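You operate a simulated robot arm through the tools that you are given. There is no shell and no other tool.

You are at the controls of a simulated two-armed robot. One attempt, no reset.

Task
Swap the blue plate for the orange one and clamp it.
Fine: lay the blue plate on the mat; the orange plate goes into the grey nest, under the purple clamp; the lamp by the nest lights. Where these are worked on the way, their far stop is far enough and under half their travel is too little: purple clamp.

The check looks at the end state, three seconds after you hand in, the way a careful person would. Anything else that was tipped, shoved, dropped, spilled or broken makes it a failure.

Robot
Two 7-joint arms with fingered hands on one trunk that stands fixed in place. Base frame: the origin is at the foot of the trunk, x ahead of it, y to its left, z up; the work surface is at about z = 88. Readings come in cm, degrees, newtons and seconds.
The left shoulder is at [6.1, 12.5, 113], the right one opposite. With the tool pointing down near the work surface each hand reaches from about 50 to 88 cm from the base axis, measured 20 degrees to its own side. Payload 3.6 kg a hand.
The tool frame of a hand sits at the grasp point between the pads (the TCP): z along the fingers, y along the line on which they close. The tips reach 3.4 cm beyond it. The gripper opens to 11.6 cm; its body begins 4 cm behind the TCP. The gripper is a hand of 5 fingers: y runs from the thumb to the fingers, the wrist lies at [-1.6, -16, -16.4] in the tool frame.
Orientation is that of the tool frame in the base frame, as [roll, pitch, yaw] about the fixed x, y, z axes, in that order (R = Rz(yaw) Ry(pitch) Rx(roll)). With the fingers straight down and the wrist toward the robot, the tool's x, y and z point along [0, 1, 0], [1, 0, 0] and [0, 0, -1] of the base frame.

Tools
- The arms move only by the tool apply_moves. It takes "left_series", "right_series" or both (then of equal length, played together; a hand with none holds still); each is text: rows parted by semicolons, each of 6 numbers parted by spaces: the turn, a rotation vector about the tool's x, y, z in units of 6 degrees (1.0 is 6 degrees), then the shift along the tool's x, y, z in units of 30 mm (1.0 is 30 mm). In form: wx wy wz tx ty tz; .... A call has 1 to 20 rows; each row shifts and turns the commanded pose from where the row before left it, along the tool's axes as they then stand. A call with a number of a shift or a turn outside -1 to 1 is refused whole. Rows are played at 5 a second. More than 5 cm and 8.6 degrees between two rows, and nothing of the call is played. Where a pose cannot be reached the arm comes as near as it can. A force on the tool above 50 N (or 10 N above the force at the start of the call, whichever is more), or a blocked arm, ends the call early, and 0.2 s more pass. In this call time passes only in rows, and 0.2 s behind the last. It gives the time, the measured TCP pose, the force on the tool (base axes), the opening and the grip force at its end, in the units of the frame above (readings bear some noise), with the torque about the TCP (base axes, N m) and any sound that the robot's microphone picked up.
- Cameras (640 x 400 px; columns grow to the right, rows downward): "scene" is now at [14.59, 4.32, 131.37]; the picture's right is [0.46, -0.89, 0.00], its down [-0.42, -0.22, -0.88] and it looks along [0.78, 0.40, -0.48] (base axes); focal length 218 px, centre (320, 200). "left" rides on the left gripper at [-6.9, -13.4, -11] in its tool frame; the picture's right is [-0.77, -0.19, 0.61], its down [0.59, -0.58, 0.57] and it looks along [0.25, 0.79, 0.55] (tool axes); focal length 256 px, centre (320, 200). "right" rides on the right gripper at [6.9, -13.4, -11] in its tool frame; the picture's right is [-0.77, 0.19, -0.61], its down [-0.59, -0.58, 0.57] and it looks along [-0.25, 0.80, 0.55] (tool axes); focal length 256 px, centre (320, 200). There is no depth. A picture from a camera that has moved, and an enlarged one, comes with that camera's place and axes in the base frame and with its lens.
- grab_frame(camera): a new picture of that camera. The clock stands still meanwhile.
- raise_lower(by): moves the trunk up (or, below 0, down) by that many cm; the arms and the scene camera ride with it, the base frame stays. It gives what a move gives, with no picture.
- move_fingers(index, middle, ring, little, thumb_bend, thumb_turn, hand): sets how far each is bent, from 0 (flat) to 1 (curled in); at 0.3 the hand is open as for a grip, at 0.7 the pads meet at the TCP. One left out holds its place. A second passes; each finger stops where it meets its share of the squeeze, and holds until it gets a number again. It is the only way to open and close the hand. It gives what a move gives, with no picture; readings hold the bend of each and the force on index, middle, ring, little, thumb and palm. thumb_turn goes from beside the hand (0) to across from the fingers (1), as for a grip.
- turn_head(pan, tilt): turns the head with the scene camera to pan (to the left, within 86 degrees either way) and tilt (down, from -29 to 69), counted from straight ahead of the robot (the tilt from the chest, where the trunk bows). It gives what a move gives.
- inspect(camera, box): a new picture of the part [left, top, right, bottom] of that camera's present view, enlarged. The clock stands still meanwhile.
- job_done(): hands the job in; it is judged then, once.

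Places have to be worked out from the pictures, the camera data and where the tool is seen. Open the grippers and draw the arms clear of the work before you hand the job in, unless the task says otherwise.

The tools are called after "Emit:" as name(argument=value, ...) on one line, values as JSON. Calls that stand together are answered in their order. apply_moves: Moves the arms, as the interface text tells. Its arguments: {"type":"object","properties":{"left_series":{"type":"string"},"right_series":{"type":"string"}},"required":[]} The other tools are called the same way: raise_lower (by) moves the trunk up or down; move_fingers (index, middle, ring, little, thumb_bend, thumb_turn, hand) moves the fingers one by one; turn_head (pan, tilt) turns the head that bears the scene camera; grab_frame (camera) takes a picture; inspect (camera, box) takes an enlarged picture of a part of a camera's view; job_done () hands the job in.

At the start:

```text
t: 0.0
left_eef_pos: [35.23, 48.59, 123.99]
left_tool_rot: [-180.0, 0.0, 90.0]
left_wrist_force: [0.9, 0.0, 0.8]
left_moment: [-0.01, 0.02, -0.01]
left_opening: 11.6
left_grip_force: 0.0
left_shape: jaw
left_bend: [0.3, 0.3, 0.3, 0.3, 0.3, 0.97]
left_finger forces: [0.0, 0.1, 0.0, 0.1, 0.0, 0.0]
right_eef_pos: [61.27, 6.05, 122.73]
right_tool_rot: [-179.9, 0.0, 90.0]
right_wrist_force: [-0.1, 0.8, -0.2]
right_moment: [0.01, -0.01, 0.02]
right_opening: 11.58
right_grip_force: 0.0
right_shape: jaw
right_bend: [0.3, 0.3, 0.3, 0.3, 0.3, 0.97]
right_finger forces: [0.0, 0.0, 0.0, 0.0, 0.0, 0.0]
trunk travel left (down, up): [-32.5, 43.7]
head pan, tilt (commanded): [27.4, 28.5]
```

scene: 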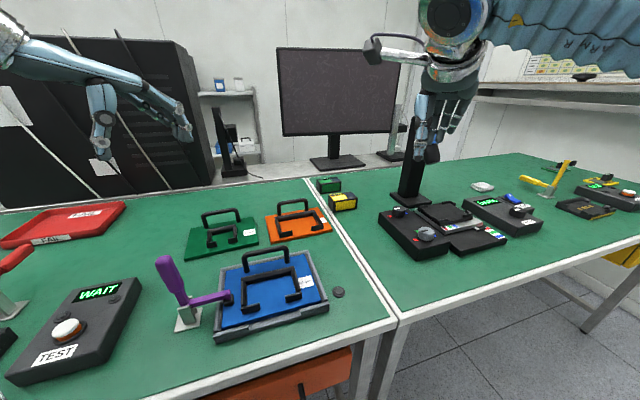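
right: 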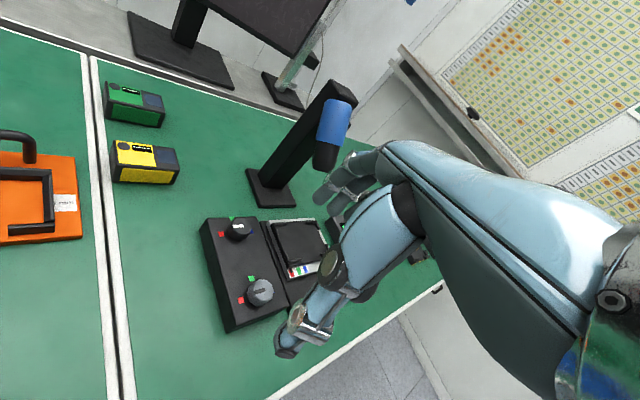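
left: 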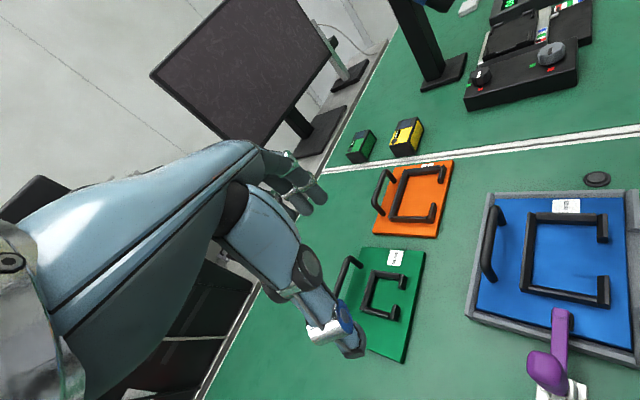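

The scene shows a blue plate in a grey nest with a purple clamp to its left, and orange and green plates behind it. I take closer looks before moving.

Emit:
inspect(camera="scene", box=[140, 190, 360, 350])

Emit:
inspect(camera="left", box=[340, 130, 640, 400])

Emit:
inspect(camera="scene", box=[0, 190, 220, 400])

```text
2.50 times, centred on (250, 270) of scene
camera zoom: at [14.59, 4.32, 131.37], right [0.46, -0.89, 0.0], down [-0.42, -0.22, -0.88], along [0.78, 0.4, -0.48], focal length 546 px, centre (495, 25)
```

zoom: 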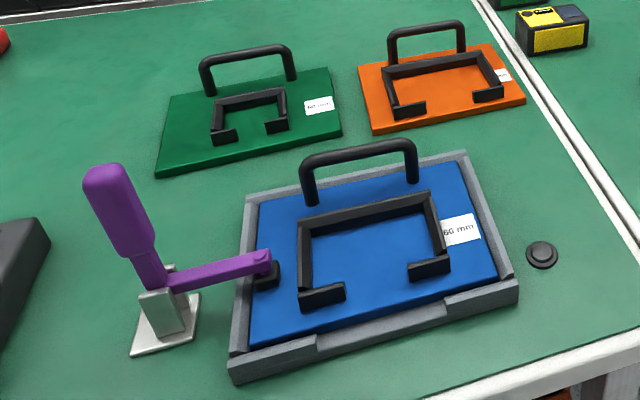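

```text
1.48 times, centred on (490, 265) of left
camera zoom: at [21.82, 41.79, 134.95], right [-0.19, -0.77, -0.61], down [-0.58, 0.59, -0.57], along [0.79, 0.25, -0.55], focal length 379 px, centre (68, 104)
```

zoom: 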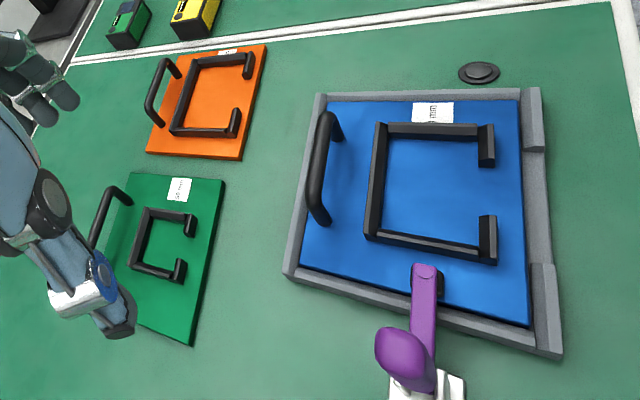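

```text
1.90 times, centred on (110, 295) of scene
camera zoom: at [14.59, 4.32, 131.37], right [0.46, -0.89, 0.0], down [-0.42, -0.22, -0.88], along [0.78, 0.4, -0.48], focal length 416 px, centre (720, 19)
```

zoom: 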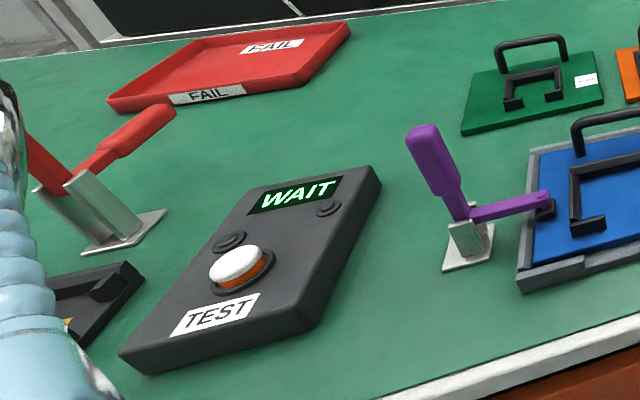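

The purple toggle clamp presses the blue plate's edge; a dark round lamp lies beyond the nest. I turn the head to look round for the mat and for free room.

Emit:
turn_head(pan=40, tilt=45)

Emit:
grab_frame(camera="scene")

Emit:
turn_head(pan=0, tilt=45)

Emit:
grab_frame(camera="scene")

Emit:
turn_head(pan=75, tilt=40)

Emit:
grab_frame(camera="scene")

```text
t: 0.8
left_eef_pos: [35.16, 48.6, 124.03]
left_tool_rot: [180.0, -0.1, 90.1]
left_wrist_force: [0.1, 0.3, 0.2]
left_moment: [0.03, 0.0, -0.03]
left_opening: 11.6
left_grip_force: 0.1
left_shape: jaw
left_bend: [0.3, 0.3, 0.3, 0.3, 0.3, 0.97]
left_finger forces: [0.0, 0.1, 0.0, 0.0, 0.0, 0.0]
right_eef_pos: [61.38, 6.12, 122.68]
right_tool_rot: [-179.9, 0.1, 90.1]
right_wrist_force: [0.0, -0.3, -0.1]
right_moment: [0.0, 0.04, -0.01]
right_opening: 11.59
right_grip_force: 0.1
right_shape: jaw
right_bend: [0.3, 0.3, 0.3, 0.3, 0.3, 0.97]
right_finger forces: [0.0, 0.0, 0.1, 0.0, 0.1, 0.0]
trunk travel left (down, up): [-32.5, 43.7]
head pan, tilt (commanded): [40.0, 45.0]
```

```text
taken
camera scene: at [12.75, 5.36, 128.88], right [0.64, -0.77, 0.0], down [-0.54, -0.45, -0.71], along [0.54, 0.45, -0.71], focal length 218 px, centre (320, 200)
```

scene: 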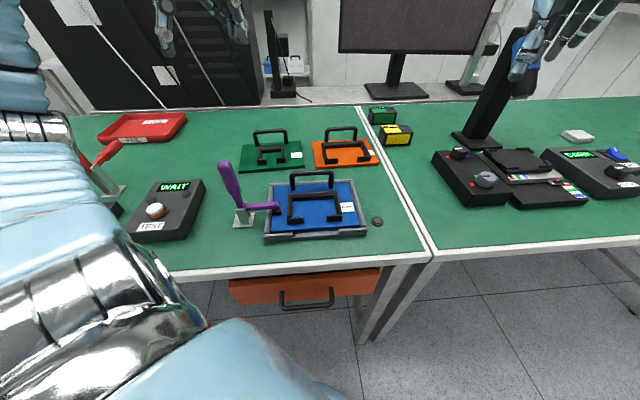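

```text
t: 1.9
left_eef_pos: [35.11, 48.44, 124.01]
left_tool_rot: [180.0, -0.1, 90.0]
left_wrist_force: [-0.3, 0.4, 0.2]
left_moment: [0.01, 0.02, 0.01]
left_opening: 11.6
left_grip_force: 0.1
left_shape: jaw
left_bend: [0.3, 0.3, 0.3, 0.3, 0.3, 0.97]
left_finger forces: [0.1, 0.0, 0.0, 0.0, 0.0, 0.0]
right_eef_pos: [61.27, 6.14, 122.68]
right_tool_rot: [-179.9, 0.0, 90.2]
right_wrist_force: [-0.3, 1.1, -0.5]
right_moment: [0.05, -0.02, -0.01]
right_opening: 11.6
right_grip_force: 0.0
right_shape: jaw
right_bend: [0.3, 0.3, 0.3, 0.3, 0.3, 0.97]
right_finger forces: [0.0, 0.0, 0.1, 0.0, 0.0, 0.0]
trunk travel left (down, up): [-32.5, 43.7]
head pan, tilt (commanded): [0.0, 45.0]
```

```text
taken
camera scene: at [14.64, 0.14, 128.88], right [0.0, -1.0, 0.0], down [-0.71, 0.0, -0.71], along [0.71, 0.0, -0.71], focal length 218 px, centre (320, 200)
```

scene: 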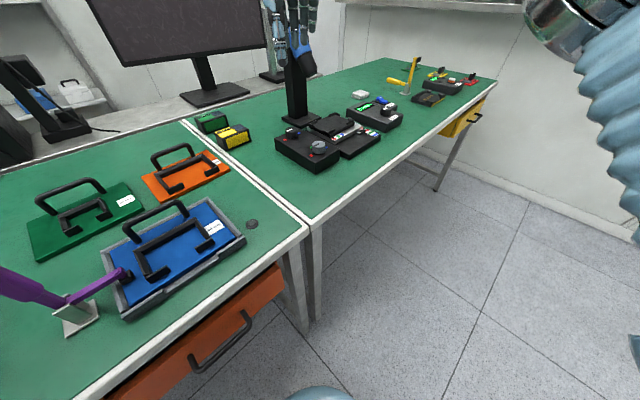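

```text
t: 3.3
left_eef_pos: [35.17, 48.58, 123.99]
left_tool_rot: [-180.0, 0.1, 90.0]
left_wrist_force: [0.1, -0.6, -0.6]
left_moment: [0.01, -0.01, -0.03]
left_opening: 11.57
left_grip_force: 0.2
left_shape: jaw
left_bend: [0.3, 0.3, 0.3, 0.3, 0.3, 0.97]
left_finger forces: [0.1, 0.1, 0.0, 0.0, 0.1, 0.0]
right_eef_pos: [61.39, 6.2, 122.74]
right_tool_rot: [-179.9, 0.1, 90.2]
right_wrist_force: [-0.7, 0.3, 0.1]
right_moment: [0.0, 0.01, -0.01]
right_opening: 11.59
right_grip_force: 0.2
right_shape: jaw
right_bend: [0.3, 0.3, 0.3, 0.3, 0.3, 0.97]
right_finger forces: [0.0, 0.0, 0.1, 0.2, 0.0, 0.0]
trunk travel left (down, up): [-32.5, 43.7]
head pan, tilt (commanded): [75.0, 40.0]
```

```text
taken
camera scene: at [8.72, 8.35, 129.6], right [0.97, -0.26, 0.0], down [-0.17, -0.62, -0.77], along [0.2, 0.74, -0.64], focal length 218 px, centre (320, 200)
```

scene: 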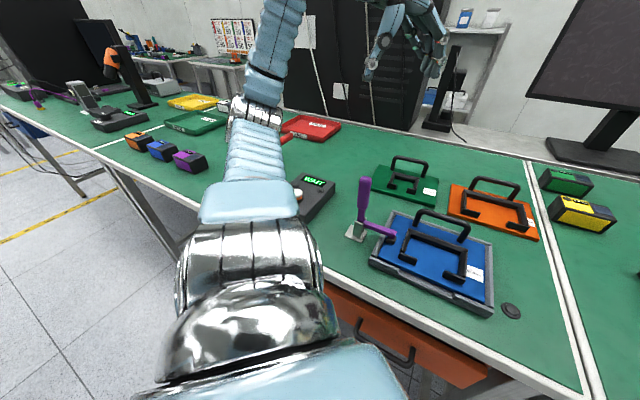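

The mat looks to be the green bench top, with plates nearly the same size. I inspect the red and yellow clamps and the purple one closely to learn how the clamps look when open and closed.

Emit:
turn_head(pan=55, tilt=40)

Emit:
grab_frame(camera="scene")

Emit:
inspect(camera="left", box=[500, 280, 640, 400])

Emit:
inspect(camera="scene", box=[220, 130, 480, 300])

```text
t: 4.2
left_eef_pos: [35.04, 48.64, 124.03]
left_tool_rot: [-180.0, 0.1, 89.9]
left_wrist_force: [-0.7, -0.3, 0.4]
left_moment: [0.0, 0.01, 0.01]
left_opening: 11.58
left_grip_force: 0.1
left_shape: jaw
left_bend: [0.3, 0.3, 0.3, 0.3, 0.3, 0.97]
left_finger forces: [0.0, 0.1, 0.0, 0.1, 0.1, 0.1]
right_eef_pos: [61.33, 5.98, 122.69]
right_tool_rot: [-179.9, 0.0, 90.1]
right_wrist_force: [0.8, -0.1, 0.0]
right_moment: [0.01, 0.01, 0.01]
right_opening: 11.6
right_grip_force: 0.0
right_shape: jaw
right_bend: [0.3, 0.3, 0.3, 0.3, 0.3, 0.97]
right_finger forces: [0.0, 0.1, 0.0, 0.0, 0.0, 0.0]
trunk travel left (down, up): [-32.5, 43.7]
head pan, tilt (commanded): [55.0, 40.0]
```

```text
taken
camera scene: at [11.38, 7.11, 129.6], right [0.82, -0.57, 0.0], down [-0.37, -0.53, -0.77], along [0.44, 0.63, -0.64], focal length 218 px, centre (320, 200)
```

scene: 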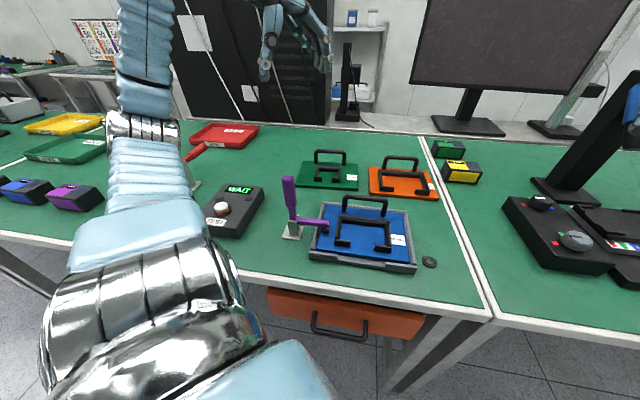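

```text
3.33 times, centred on (570, 340) of left
camera zoom: at [21.82, 41.79, 134.95], right [-0.19, -0.77, -0.61], down [-0.58, 0.59, -0.57], along [0.79, 0.25, -0.55], focal length 853 px, centre (-513, -267)
```

zoom: 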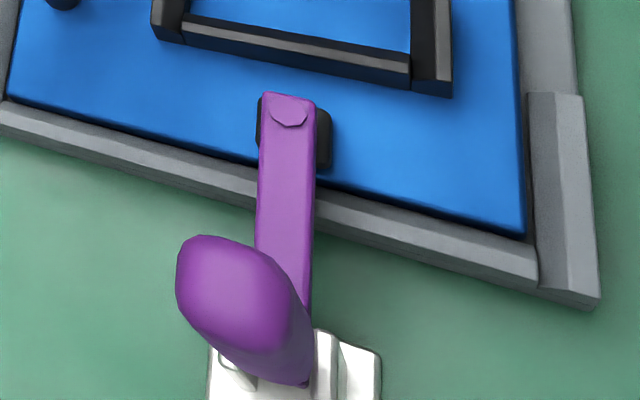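

```text
2.35 times, centred on (350, 215) of scene
camera zoom: at [11.38, 7.11, 129.6], right [0.82, -0.57, 0.0], down [-0.37, -0.53, -0.77], along [0.44, 0.63, -0.64], focal length 514 px, centre (249, 165)
```

zoom: 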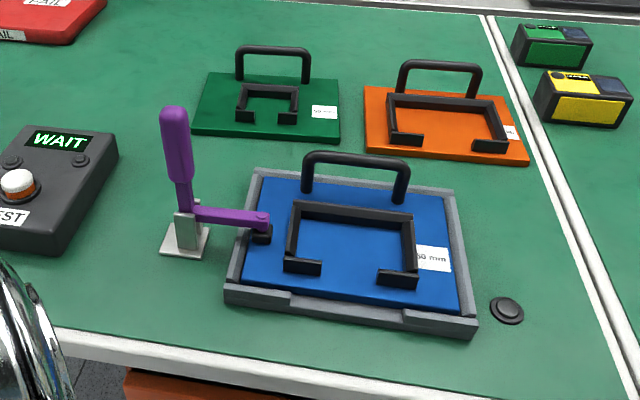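

I look at the red clamp (through the left camera and scene) and the yellow one to compare open and closed states.

Emit:
turn_head(pan=10, tilt=30)

Emit:
inspect(camera="scene", box=[420, 100, 600, 220])

Emit:
turn_head(pan=30, tilt=45)

Emit:
inspect(camera="scene", box=[0, 100, 220, 260])

Emit:
inspect(camera="scene", box=[160, 120, 360, 260])

```text
t: 5.3
left_eef_pos: [35.08, 48.62, 123.95]
left_tool_rot: [-180.0, 0.1, 90.1]
left_wrist_force: [-0.7, -0.8, 1.2]
left_moment: [0.03, -0.01, -0.03]
left_opening: 11.61
left_grip_force: 0.1
left_shape: jaw
left_bend: [0.3, 0.3, 0.3, 0.3, 0.3, 0.97]
left_finger forces: [0.0, 0.0, 0.1, 0.1, 0.0, 0.0]
right_eef_pos: [61.23, 6.11, 122.56]
right_tool_rot: [-179.9, 0.0, 90.1]
right_wrist_force: [-0.2, 0.2, -0.3]
right_moment: [-0.02, -0.01, 0.0]
right_opening: 11.57
right_grip_force: 0.1
right_shape: jaw
right_bend: [0.3, 0.3, 0.3, 0.3, 0.3, 0.97]
right_finger forces: [0.0, 0.0, 0.1, 0.0, 0.0, 0.1]
trunk travel left (down, up): [-32.5, 43.7]
head pan, tilt (commanded): [10.0, 30.0]
```

```text
3.33 times, centred on (510, 160) of scene
camera zoom: at [15.42, 1.72, 131.14], right [0.17, -0.98, 0.0], down [-0.49, -0.09, -0.87], along [0.85, 0.15, -0.5], focal length 728 px, centre (-313, 333)
```

zoom: 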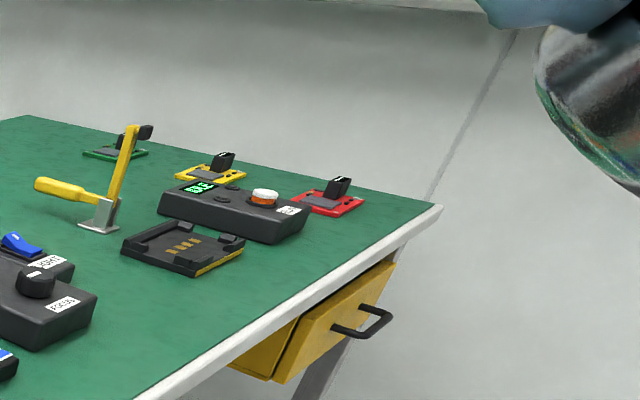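

```text
t: 6.1
left_eef_pos: [35.07, 48.51, 124.04]
left_tool_rot: [179.9, 0.0, 90.0]
left_wrist_force: [-0.8, 1.0, -0.7]
left_moment: [0.0, 0.0, 0.01]
left_opening: 11.59
left_grip_force: 0.0
left_shape: jaw
left_bend: [0.3, 0.3, 0.3, 0.3, 0.3, 0.97]
left_finger forces: [0.0, 0.1, 0.0, 0.0, 0.0, 0.1]
right_eef_pos: [61.32, 6.1, 122.63]
right_tool_rot: [-179.9, 0.0, 90.1]
right_wrist_force: [0.4, 0.3, 0.2]
right_moment: [0.0, 0.02, -0.02]
right_opening: 11.58
right_grip_force: 0.0
right_shape: jaw
right_bend: [0.3, 0.3, 0.3, 0.3, 0.3, 0.97]
right_finger forces: [0.1, 0.1, 0.1, 0.1, 0.0, 0.0]
trunk travel left (down, up): [-32.5, 43.7]
head pan, tilt (commanded): [30.0, 45.0]
```

```text
2.50 times, centred on (110, 180) of scene
camera zoom: at [13.56, 4.2, 128.88], right [0.5, -0.87, 0.0], down [-0.61, -0.35, -0.71], along [0.61, 0.35, -0.71], focal length 546 px, centre (845, 250)
```

zoom: 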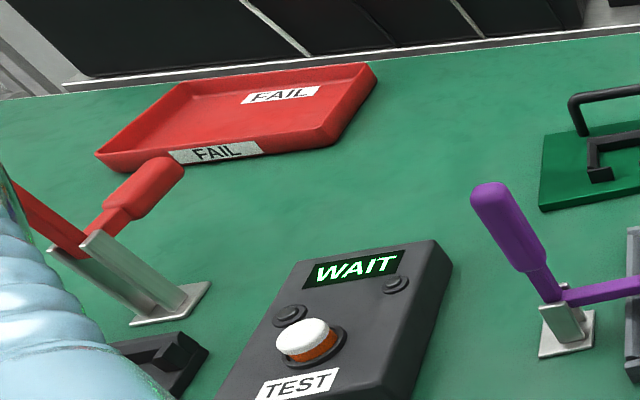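

```text
2.86 times, centred on (260, 190) of scene
camera zoom: at [13.56, 4.2, 128.88], right [0.5, -0.87, 0.0], down [-0.61, -0.35, -0.71], along [0.61, 0.35, -0.71], focal length 624 px, centre (491, 229)
```

zoom: 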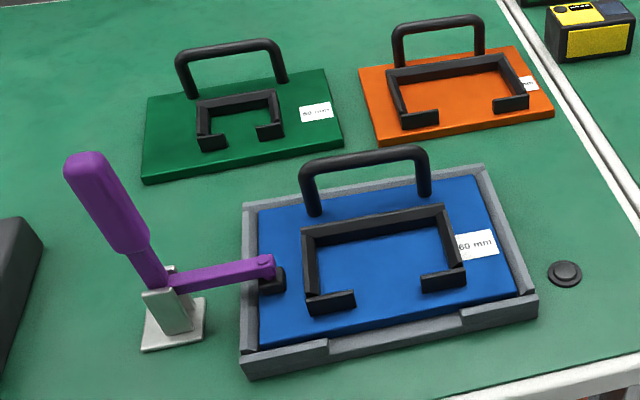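

The yellow clamp shows the open state: lever lowered outward, arm raised, so the purple lever has to swing left (away from the nest) and down. The work lies close to the body, so I raise the trunk to give the left arm room.

Emit:
raise_lower(by=18)

Emit:
turn_head(pan=45, tilt=60)

Emit:
grab_frame(camera="scene")

Emit:
grab_frame(camera="left")

```text
t: 8.1
left_eef_pos: [35.24, 48.6, 141.9]
left_tool_rot: [-179.9, 0.0, 90.0]
left_wrist_force: [-0.3, 0.1, -0.8]
left_moment: [-0.01, 0.05, 0.02]
left_opening: 11.61
left_grip_force: 0.0
left_shape: jaw
left_bend: [0.3, 0.3, 0.3, 0.3, 0.3, 0.97]
left_finger forces: [0.1, 0.1, 0.1, 0.0, 0.0, 0.1]
right_eef_pos: [61.38, 5.98, 140.43]
right_tool_rot: [-179.9, 0.0, 90.0]
right_wrist_force: [-1.5, 1.4, 0.1]
right_moment: [-0.02, 0.01, -0.02]
right_opening: 11.61
right_grip_force: 0.0
right_shape: jaw
right_bend: [0.3, 0.3, 0.3, 0.3, 0.3, 0.97]
right_finger forces: [0.0, 0.1, 0.0, 0.1, 0.0, 0.0]
trunk travel left (down, up): [-50.5, 25.7]
head pan, tilt (commanded): [30.0, 45.0]
```

```text
t: 8.9
left_eef_pos: [35.02, 48.59, 141.99]
left_tool_rot: [179.9, 0.0, 90.0]
left_wrist_force: [0.4, -0.2, 0.1]
left_moment: [-0.03, 0.02, -0.02]
left_opening: 11.58
left_grip_force: 0.1
left_shape: jaw
left_bend: [0.3, 0.3, 0.3, 0.3, 0.3, 0.97]
left_finger forces: [0.0, 0.1, 0.1, 0.1, 0.0, 0.0]
right_eef_pos: [61.23, 6.04, 140.72]
right_tool_rot: [-179.8, 0.0, 90.2]
right_wrist_force: [0.2, 0.7, 0.3]
right_moment: [0.01, 0.01, -0.02]
right_opening: 11.59
right_grip_force: 0.1
right_shape: jaw
right_bend: [0.3, 0.3, 0.3, 0.3, 0.3, 0.97]
right_finger forces: [0.0, 0.0, 0.0, 0.0, 0.0, 0.0]
trunk travel left (down, up): [-50.5, 25.7]
head pan, tilt (commanded): [45.0, 60.0]
```

```text
taken
camera scene: at [6.85, 4.85, 145.13], right [0.71, -0.71, 0.0], down [-0.61, -0.61, -0.5], along [0.35, 0.35, -0.87], focal length 218 px, centre (320, 200)
```

scene: 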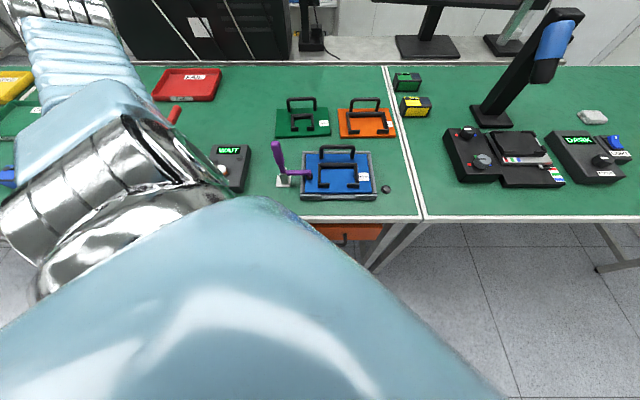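

```text
taken
camera left: at [21.82, 41.79, 152.96], right [-0.19, -0.77, -0.61], down [-0.58, 0.59, -0.57], along [0.79, 0.25, -0.55], focal length 256 px, centre (320, 200)
```

left: 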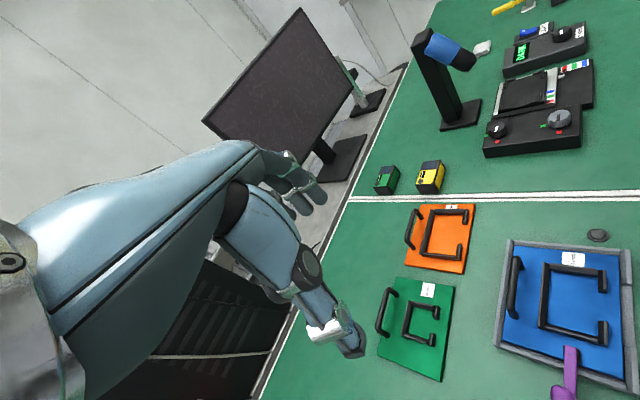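

The bench lines up at 45 degrees in this view. I zoom in on the nest and the free area to the left to measure them.

Emit:
inspect(camera="scene", box=[260, 80, 420, 220])

Emit:
inspect(camera="scene", box=[140, 60, 340, 220])

```text
2.86 times, centred on (340, 150) of scene
camera zoom: at [6.85, 4.85, 145.13], right [0.71, -0.71, 0.0], down [-0.61, -0.61, -0.5], along [0.35, 0.35, -0.87], focal length 624 px, centre (263, 343)
```

zoom: 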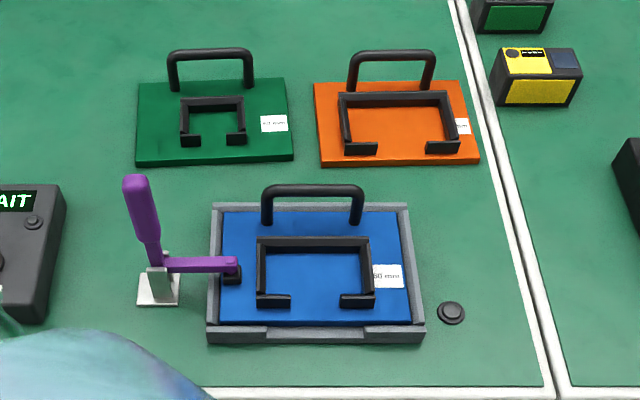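

```text
2.50 times, centred on (240, 140) of scene
camera zoom: at [6.85, 4.85, 145.13], right [0.71, -0.71, 0.0], down [-0.61, -0.61, -0.5], along [0.35, 0.35, -0.87], focal length 546 px, centre (520, 350)
```

zoom: 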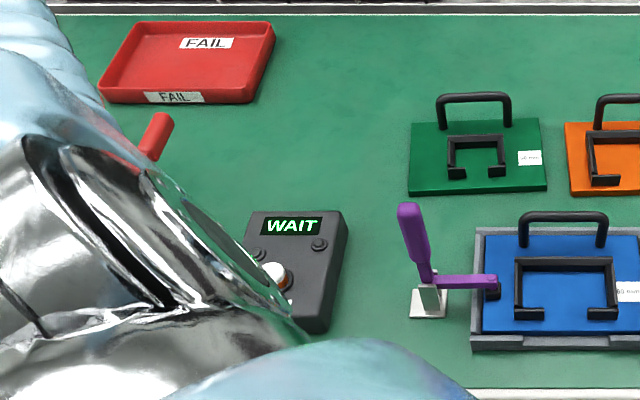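

The readings put the clamp pivot near (27, 41, 92), the upright lever top near (27, 41, 104), and the blue handle bar near (44.4, 34.5, 95.6). I close the left hand into a bunch and bring it down toward a spot right of the lever, still high.

Emit:
move_fingers(hand="left", index=0.65, middle=0.65, ring=0.65, little=0.65, thumb_bend=0.65)

Emit:
apply_moves(left_series="0 0 0 -0.287 -0.07 0.797; 0 0 0 -0.287 -0.07 0.797; 0 0 0 -0.287 -0.07 0.797; 0 0 0 -0.287 -0.07 0.797; 0 0 0 -0.287 -0.07 0.797; 0 0 0 -0.287 -0.07 0.797; 0 0 0 -0.287 -0.07 0.797; 0 0 0 -0.287 -0.07 0.797; 0 0 0 -0.287 -0.07 0.797; 0 0 0 -0.287 -0.07 0.797")

Emit:
grab_frame(camera="scene")

Emit:
grab_frame(camera="left")

```text
t: 9.9
left_eef_pos: [35.12, 48.54, 142.06]
left_tool_rot: [179.9, 0.1, 90.0]
left_wrist_force: [0.2, -0.5, 0.4]
left_moment: [0.01, -0.05, -0.02]
left_opening: 1.67
left_grip_force: 0.1
left_shape: fingers
left_bend: [0.65, 0.65, 0.65, 0.65, 0.65, 0.97]
left_finger forces: [0.0, 0.0, 0.0, 0.0, 0.0, 0.0]
right_eef_pos: [61.23, 6.1, 140.66]
right_tool_rot: [-179.9, 0.1, 90.1]
right_wrist_force: [-0.1, 1.3, 0.2]
right_moment: [0.01, 0.01, 0.0]
right_opening: 11.58
right_grip_force: 0.1
right_shape: jaw
right_bend: [0.3, 0.3, 0.3, 0.3, 0.3, 0.97]
right_finger forces: [0.0, 0.0, 0.0, 0.0, 0.1, 0.1]
trunk travel left (down, up): [-50.5, 25.7]
head pan, tilt (commanded): [45.0, 60.0]
```

```text
t: 12.1
left_eef_pos: [33.02, 39.97, 118.08]
left_tool_rot: [-180.0, 0.0, 90.1]
left_wrist_force: [-0.6, 0.3, 0.1]
left_moment: [-0.01, 0.0, 0.01]
left_opening: 1.63
left_grip_force: 0.0
left_shape: fingers
left_bend: [0.65, 0.65, 0.65, 0.65, 0.65, 0.97]
left_finger forces: [0.1, 0.0, 0.0, 0.1, 0.0, 0.0]
right_eef_pos: [61.2, 6.24, 140.78]
right_tool_rot: [179.9, 0.1, 90.1]
right_wrist_force: [0.0, -0.3, 0.5]
right_moment: [0.03, -0.04, 0.03]
right_opening: 11.6
right_grip_force: 0.1
right_shape: jaw
right_bend: [0.3, 0.3, 0.3, 0.3, 0.3, 0.97]
right_finger forces: [0.1, 0.1, 0.0, 0.0, 0.1, 0.1]
trunk travel left (down, up): [-50.5, 25.7]
head pan, tilt (commanded): [45.0, 60.0]
```

```text
taken
camera scene: at [6.77, 4.81, 145.13], right [0.71, -0.71, 0.0], down [-0.61, -0.61, -0.5], along [0.35, 0.35, -0.87], focal length 218 px, centre (320, 200)
```

scene: 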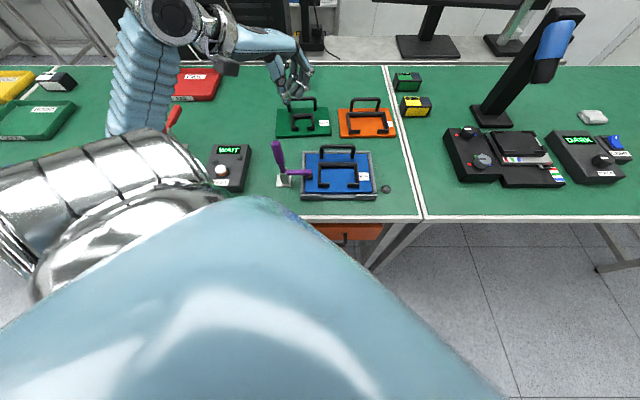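

```text
taken
camera left: at [19.73, 33.14, 129.03], right [-0.19, -0.77, -0.61], down [-0.58, 0.59, -0.57], along [0.8, 0.25, -0.55], focal length 256 px, centre (320, 200)
```

left: 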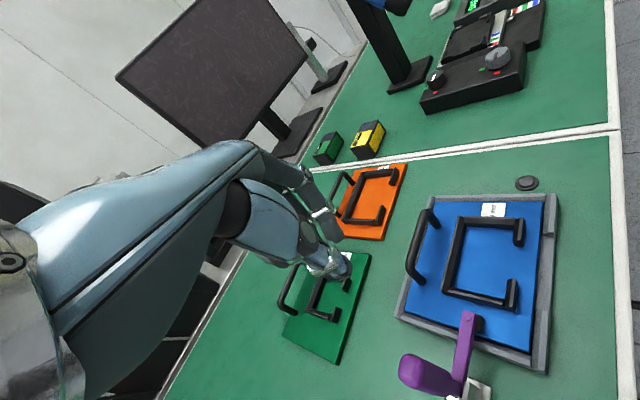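

The hand bunch is visible above the plates at about pixel (290, 85). I zoom in to see its shape and the little-finger side.

Emit:
inspect(camera="scene", box=[220, 20, 380, 130])

Emit:
inspect(camera="left", box=[200, 130, 420, 320])

```text
3.64 times, centred on (300, 75) of scene
camera zoom: at [6.77, 4.81, 145.13], right [0.71, -0.71, 0.0], down [-0.61, -0.61, -0.5], along [0.35, 0.35, -0.87], focal length 794 px, centre (393, 654)
```

zoom: 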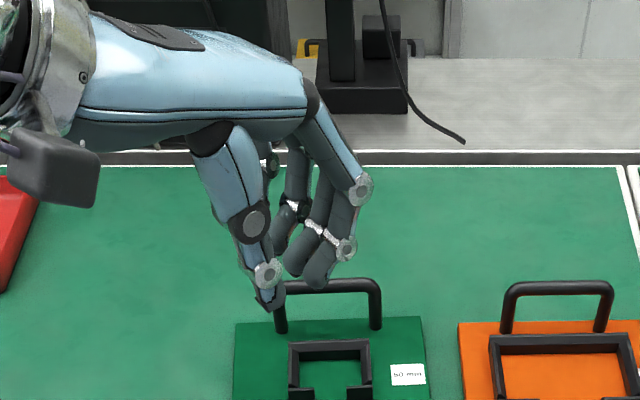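

```text
2.11 times, centred on (310, 225) of left
camera zoom: at [19.73, 33.14, 129.03], right [-0.19, -0.77, -0.61], down [-0.58, 0.59, -0.57], along [0.8, 0.25, -0.55], focal length 539 px, centre (341, 147)
```

zoom: 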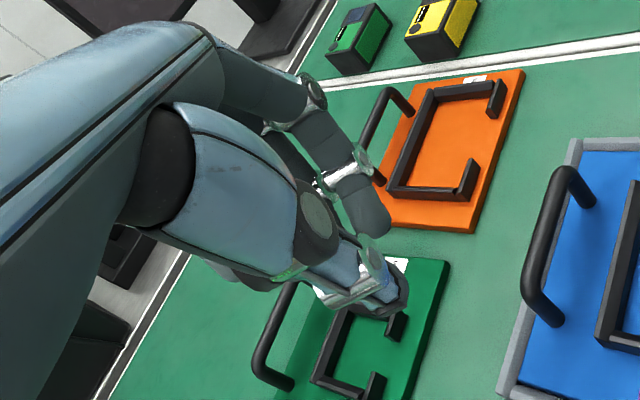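

The hand bunch has its leading edge formed by thumb and little finger when pushed toward the left. I lower it to the right of the lever (TCP near (31, 36, 102.5)).

Emit:
apply_moves(left_series="0 0 0 -0.333 -0.165 0.667; 0 0 0 -0.333 -0.165 0.667; 0 0 0 -0.333 -0.165 0.667; 0 0 0 -0.333 -0.165 0.667; 0 0 0 0 0 0.833; 0 0 0 0 0 0.833; 0 0 0 0 0 0.833")

Emit:
inspect(camera="scene", box=[220, 60, 400, 210])

Emit:
grab_frame(camera="left")

```text
t: 13.7
left_eef_pos: [31.22, 36.44, 103.51]
left_tool_rot: [-180.0, 0.0, 90.0]
left_wrist_force: [-0.7, -0.2, 0.1]
left_moment: [-0.01, 0.0, 0.02]
left_opening: 1.63
left_grip_force: 0.1
left_shape: fingers
left_bend: [0.65, 0.65, 0.65, 0.65, 0.65, 0.97]
left_finger forces: [0.0, 0.0, 0.0, 0.1, 0.1, 0.1]
left hand out of reach, approached as far as the arm can: row 4
right_eef_pos: [61.28, 6.1, 140.75]
right_tool_rot: [179.9, -0.1, 90.1]
right_wrist_force: [0.5, 0.2, 0.2]
right_moment: [0.01, 0.0, 0.0]
right_opening: 11.6
right_grip_force: 0.0
right_shape: jaw
right_bend: [0.3, 0.3, 0.3, 0.3, 0.3, 0.97]
right_finger forces: [0.1, 0.0, 0.0, 0.1, 0.0, 0.0]
trunk travel left (down, up): [-50.5, 25.7]
head pan, tilt (commanded): [45.0, 60.0]
```

```text
2.67 times, centred on (310, 135) of scene
camera zoom: at [6.82, 4.88, 145.12], right [0.71, -0.71, 0.0], down [-0.61, -0.61, -0.5], along [0.35, 0.35, -0.87], focal length 582 px, centre (347, 373)
```

zoom: 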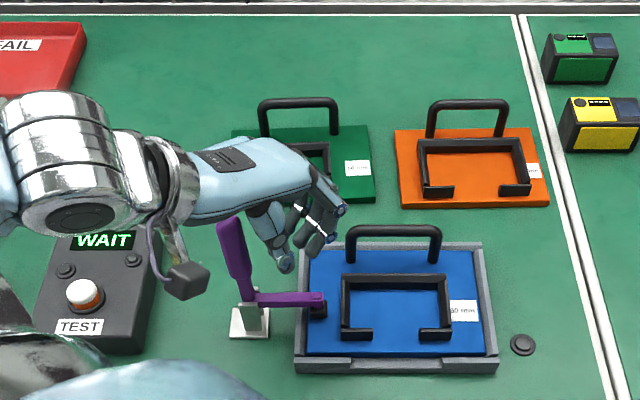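

```text
taken
camera left: at [17.97, 29.7, 114.45], right [-0.19, -0.77, -0.61], down [-0.58, 0.59, -0.57], along [0.8, 0.25, -0.55], focal length 256 px, centre (320, 200)
```

left: 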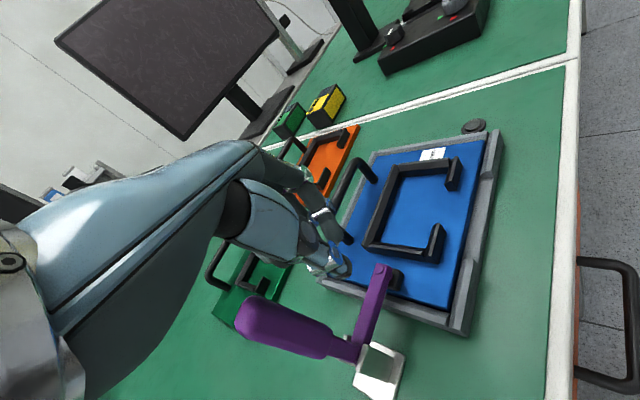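

The hand stopped slightly short (edge of near reach) at (31.2, 36.4, 103.5), right of the lever. I push left (tool +x, -y) gently for 5 cm and watch the force.

Emit:
apply_moves(left_series="0 0 0 0.236 -0.236 0; 0 0 0 0.236 -0.236 0; 0 0 0 0.236 -0.236 0; 0 0 0 0.236 -0.236 0; 0 0 0 0.236 -0.236 0")

Emit:
inspect(camera="scene", box=[220, 60, 400, 210])

Emit:
grab_frame(camera="left")

```text
t: 14.9
left_eef_pos: [27.56, 39.87, 103.76]
left_tool_rot: [180.0, 0.0, 89.8]
left_wrist_force: [1.9, -2.0, -0.2]
left_moment: [0.0, -0.04, -0.01]
left_opening: 1.62
left_grip_force: 1.5
left_shape: fingers
left_bend: [0.65, 0.63, 0.65, 0.65, 0.65, 0.97]
left_finger forces: [0.1, 2.2, 0.0, 0.0, 0.8, 0.0]
right_eef_pos: [61.33, 5.95, 140.58]
right_tool_rot: [-179.9, 0.0, 89.9]
right_wrist_force: [0.2, -0.1, -0.1]
right_moment: [0.0, -0.03, -0.01]
right_opening: 11.58
right_grip_force: 0.1
right_shape: jaw
right_bend: [0.3, 0.3, 0.3, 0.3, 0.3, 0.97]
right_finger forces: [0.0, 0.0, 0.0, 0.1, 0.0, 0.0]
trunk travel left (down, up): [-50.5, 25.7]
head pan, tilt (commanded): [45.0, 60.0]
```

```text
2.67 times, centred on (310, 135) of scene
camera zoom: at [6.87, 4.77, 145.12], right [0.71, -0.71, 0.0], down [-0.61, -0.61, -0.5], along [0.35, 0.35, -0.87], focal length 582 px, centre (347, 373)
```

zoom: 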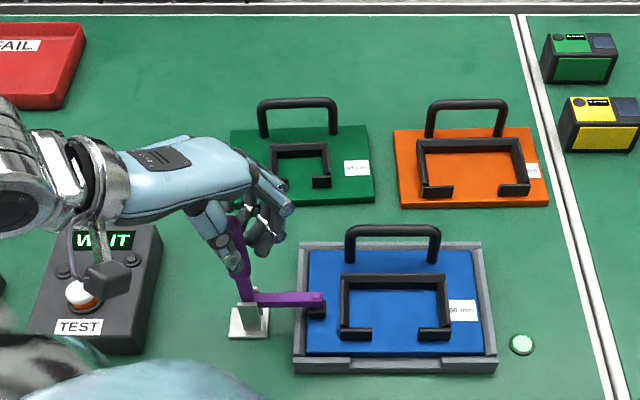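

```text
taken
camera left: at [14.36, 33.09, 114.67], right [-0.19, -0.77, -0.61], down [-0.58, 0.59, -0.57], along [0.8, 0.25, -0.55], focal length 256 px, centre (320, 200)
```

left: 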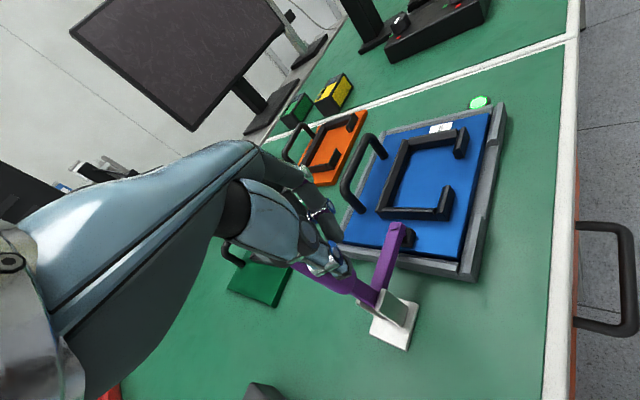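

The lamp lit green as I touched the lever, so I need to see what moved. I take close views of the lever and hand.

Emit:
inspect(camera="scene", box=[260, 100, 340, 170])

Emit:
inspect(camera="left", box=[220, 180, 440, 360])

```text
5.71 times, centred on (300, 135) of scene
camera zoom: at [6.87, 4.77, 145.12], right [0.71, -0.71, 0.0], down [-0.61, -0.61, -0.5], along [0.35, 0.35, -0.87], focal length 1247 px, centre (434, 571)
```

zoom: 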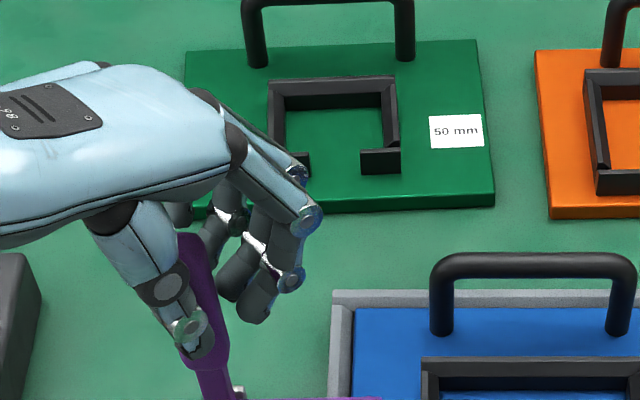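

```text
2.22 times, centred on (330, 270) of left
camera zoom: at [14.36, 33.09, 114.67], right [-0.19, -0.77, -0.61], down [-0.58, 0.59, -0.57], along [0.8, 0.25, -0.55], focal length 569 px, centre (298, 44)
```

zoom: 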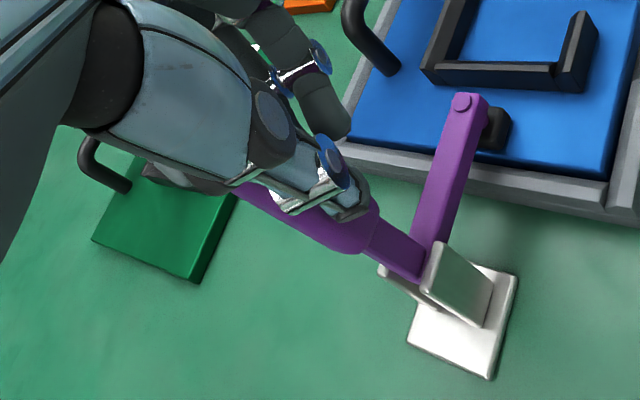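

The lever has slipped into the gap between thumb and fingers. I back off 2.5 cm, close the bunch fully so there is no gap, and check the lamp before pushing again.

Emit:
apply_moves(left_series="0 0 0 -0.236 0.236 0; 0 0 0 -0.236 0.236 0; 0 0 0 -0.118 0.118 0")

Emit:
move_fingers(hand="left", index=0.75, middle=0.75, ring=0.75, little=0.75, thumb_bend=0.75)

Emit:
inspect(camera="scene", box=[240, 90, 400, 210])

```text
t: 15.7
left_eef_pos: [29.47, 38.01, 103.65]
left_tool_rot: [-180.0, 0.0, 89.9]
left_wrist_force: [-0.1, -0.3, 0.0]
left_moment: [0.01, -0.07, 0.01]
left_opening: 1.66
left_grip_force: 0.1
left_shape: fingers
left_bend: [0.65, 0.65, 0.65, 0.65, 0.65, 0.97]
left_finger forces: [0.1, 0.0, 0.1, 0.0, 0.0, 0.0]
right_eef_pos: [61.2, 6.02, 140.67]
right_tool_rot: [-179.9, 0.0, 90.0]
right_wrist_force: [-0.9, -0.8, 0.1]
right_moment: [0.0, 0.03, -0.02]
right_opening: 11.59
right_grip_force: 0.0
right_shape: jaw
right_bend: [0.3, 0.3, 0.3, 0.3, 0.3, 0.97]
right_finger forces: [0.1, 0.0, 0.0, 0.1, 0.1, 0.1]
trunk travel left (down, up): [-50.5, 25.7]
head pan, tilt (commanded): [45.0, 60.0]
```

```text
t: 16.7
left_eef_pos: [29.63, 38.11, 103.61]
left_tool_rot: [180.0, 0.0, 89.9]
left_wrist_force: [3.2, 0.3, -0.6]
left_moment: [-0.01, -0.06, -0.08]
left_opening: 0.0
left_grip_force: 1.4
left_shape: fingers
left_bend: [0.73, 0.75, 0.74, 0.75, 0.72, 0.97]
left_finger forces: [0.1, 0.0, 3.0, 0.0, 0.0, 0.0]
right_eef_pos: [61.42, 6.0, 140.66]
right_tool_rot: [-179.8, 0.0, 90.0]
right_wrist_force: [0.0, 0.0, 0.9]
right_moment: [0.0, -0.03, 0.01]
right_opening: 11.62
right_grip_force: 0.1
right_shape: jaw
right_bend: [0.3, 0.3, 0.3, 0.3, 0.3, 0.97]
right_finger forces: [0.0, 0.0, 0.0, 0.0, 0.1, 0.0]
trunk travel left (down, up): [-50.5, 25.7]
head pan, tilt (commanded): [45.0, 60.0]
```

```text
3.33 times, centred on (320, 150) of scene
camera zoom: at [6.88, 4.83, 145.12], right [0.71, -0.71, 0.0], down [-0.61, -0.61, -0.5], along [0.35, 0.35, -0.87], focal length 728 px, centre (320, 367)
```

zoom: 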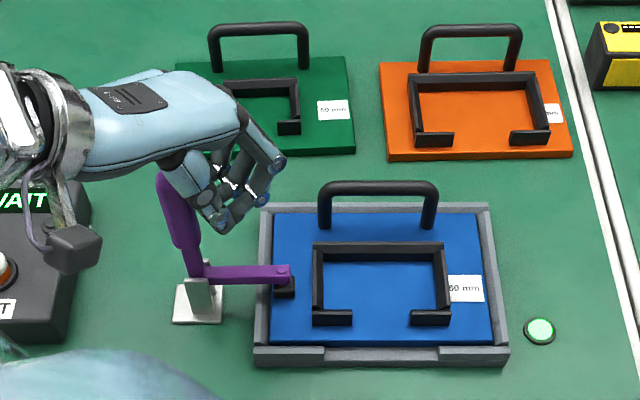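

The lever is tipped slightly left and the lamp stays green. I push on left with the closed bunch, 6 cm along an arc.

Emit:
apply_moves(left_series="0 0 0 0.236 -0.236 0; 0 0 0 0.236 -0.236 0; 0 0 0 0.236 -0.236 0; 0 0 0 0.236 -0.236 0.03; 0 0 0 0.236 -0.236 0.05; 0 0 0 0.236 -0.236 0.08")

Emit:
inspect(camera="scene", box=[200, 70, 400, 210])

Emit:
grab_frame(camera="left")

```text
t: 18.1
left_eef_pos: [25.07, 42.33, 103.09]
left_tool_rot: [-179.9, 0.0, 90.1]
left_wrist_force: [0.4, -0.1, -0.5]
left_moment: [-0.03, -0.01, 0.0]
left_opening: 0.02
left_grip_force: 0.0
left_shape: fingers
left_bend: [0.73, 0.75, 0.75, 0.75, 0.72, 0.97]
left_finger forces: [0.0, 0.1, 0.0, 0.1, 0.0, 0.0]
right_eef_pos: [61.25, 6.12, 140.61]
right_tool_rot: [179.9, 0.1, 90.1]
right_wrist_force: [0.3, 0.4, 0.5]
right_moment: [0.02, 0.0, -0.01]
right_opening: 11.59
right_grip_force: 0.0
right_shape: jaw
right_bend: [0.3, 0.3, 0.3, 0.3, 0.3, 0.97]
right_finger forces: [0.0, 0.1, 0.1, 0.0, 0.0, 0.0]
trunk travel left (down, up): [-50.5, 25.7]
head pan, tilt (commanded): [45.0, 60.0]
```

```text
2.86 times, centred on (300, 140) of scene
camera zoom: at [6.79, 4.84, 145.12], right [0.71, -0.71, 0.0], down [-0.61, -0.61, -0.5], along [0.35, 0.35, -0.87], focal length 624 px, centre (377, 371)
```

zoom: 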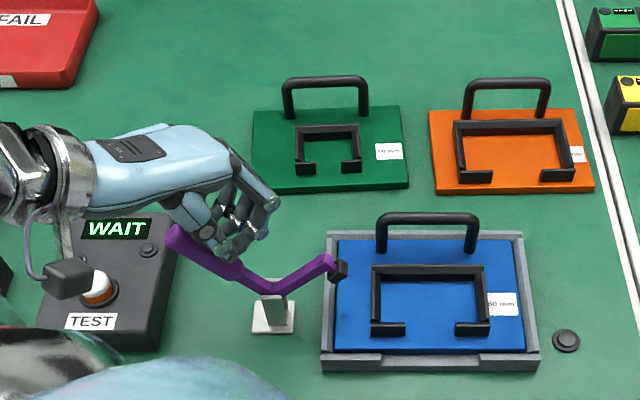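

```text
taken
camera left: at [11.8, 35.61, 114.02], right [-0.19, -0.77, -0.61], down [-0.58, 0.59, -0.57], along [0.79, 0.25, -0.55], focal length 256 px, centre (320, 200)
```

left: 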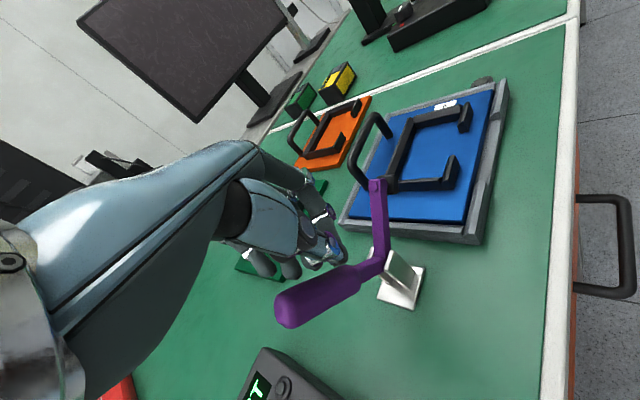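

The lever is about 45 degrees down and the clamp arm is lifting off; the lamp went dark. I continue along the arc, left and down.

Emit:
apply_moves(left_series="0 0 0 0.236 -0.236 0.27; 0 0 0 0.236 -0.236 0.33; 0 0 0 0.165 -0.165 0.33; 0 0 0 0.165 -0.165 0.33; 0 0 0 0.118 -0.118 0.33")

Emit:
inspect(camera="scene", box=[200, 70, 400, 210])

Emit:
grab_frame(camera="left")

```text
t: 19.5
left_eef_pos: [23.1, 44.87, 99.18]
left_tool_rot: [178.5, -0.1, 89.8]
left_wrist_force: [0.2, -7.8, 26.4]
left_moment: [-0.4, 0.06, 0.01]
left_opening: 0.0
left_grip_force: 20.4
left_shape: fingers
left_bend: [0.74, 0.75, 0.75, 0.75, 0.74, 0.96]
left_finger forces: [0.0, 0.0, 0.1, 0.0, 40.3, 0.1]
right_eef_pos: [61.25, 5.8, 140.63]
right_tool_rot: [-180.0, -0.1, 90.1]
right_wrist_force: [-0.1, 0.1, -0.2]
right_moment: [-0.02, 0.02, 0.03]
right_opening: 11.59
right_grip_force: 0.1
right_shape: jaw
right_bend: [0.3, 0.3, 0.3, 0.3, 0.3, 0.97]
right_finger forces: [0.0, 0.0, 0.0, 0.0, 0.0, 0.0]
trunk travel left (down, up): [-50.5, 25.7]
head pan, tilt (commanded): [45.0, 60.0]
stopped in row 5 (left hand): the force on the tool passed its limit at 52 N (the readings are from after the stop); the commanded pose is now the measured one
```

```text
2.86 times, centred on (300, 140) of scene
camera zoom: at [6.79, 4.63, 145.13], right [0.71, -0.71, 0.0], down [-0.61, -0.61, -0.5], along [0.35, 0.35, -0.87], focal length 624 px, centre (377, 371)
```

zoom: 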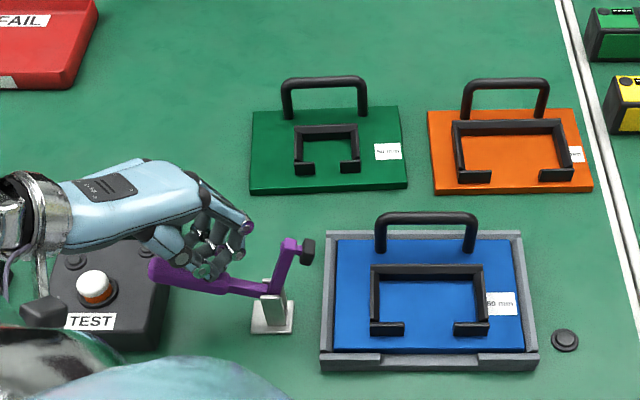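

```text
taken
camera left: at [9.52, 38.19, 109.78], right [-0.17, -0.77, -0.62], down [-0.56, 0.59, -0.58], along [0.81, 0.24, -0.53], focal length 256 px, centre (320, 200)
```

left: 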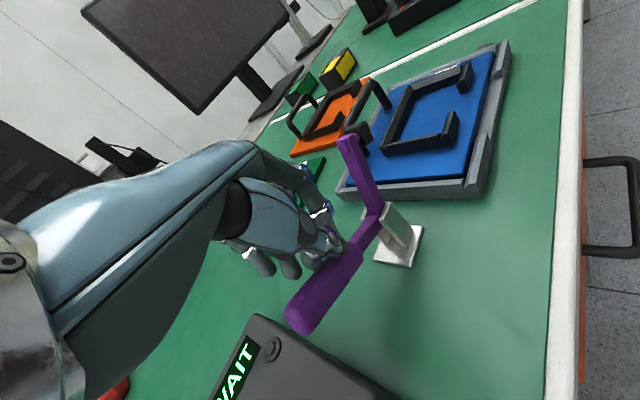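

The lever hit its outer stop (force rise to 52 N) and the clamp arm stands up clear of the plate. I lift the hand away, then carry it over the blue plate's handle and turn it so the fingers straddle the bar.

Emit:
apply_moves(left_series="0 0.04 0 0 0 -0.5; 0 0.04 0 0 0 -0.9; 0 0.04 0 0 0 -0.9; 0 0.04 0 0 0 -0.9; 0 0.04 0 0 0 -0.9; 0 0.05 0 0 0 -0.9")

Emit:
inspect(camera="scene", box=[200, 70, 400, 210])

```text
t: 20.9
left_eef_pos: [22.68, 44.85, 114.07]
left_tool_rot: [179.1, -1.4, 90.0]
left_wrist_force: [0.5, -0.5, 0.6]
left_moment: [-0.02, 0.0, 0.0]
left_opening: 0.0
left_grip_force: 0.1
left_shape: fingers
left_bend: [0.73, 0.75, 0.75, 0.75, 0.73, 0.97]
left_finger forces: [0.0, 0.0, 0.0, 0.0, 0.0, 0.0]
right_eef_pos: [61.34, 5.98, 140.67]
right_tool_rot: [-179.9, 0.0, 90.0]
right_wrist_force: [0.0, 0.3, -0.4]
right_moment: [0.0, -0.02, -0.01]
right_opening: 11.61
right_grip_force: 0.0
right_shape: jaw
right_bend: [0.3, 0.3, 0.3, 0.3, 0.3, 0.97]
right_finger forces: [0.0, 0.1, 0.1, 0.0, 0.0, 0.0]
trunk travel left (down, up): [-50.5, 25.7]
head pan, tilt (commanded): [45.0, 60.0]
```

```text
2.86 times, centred on (300, 140) of scene
camera zoom: at [6.8, 4.81, 145.12], right [0.71, -0.71, 0.0], down [-0.61, -0.61, -0.5], along [0.35, 0.35, -0.87], focal length 624 px, centre (377, 371)
```

zoom: 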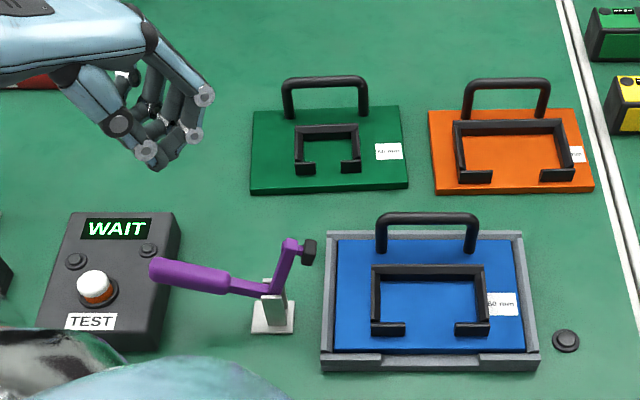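

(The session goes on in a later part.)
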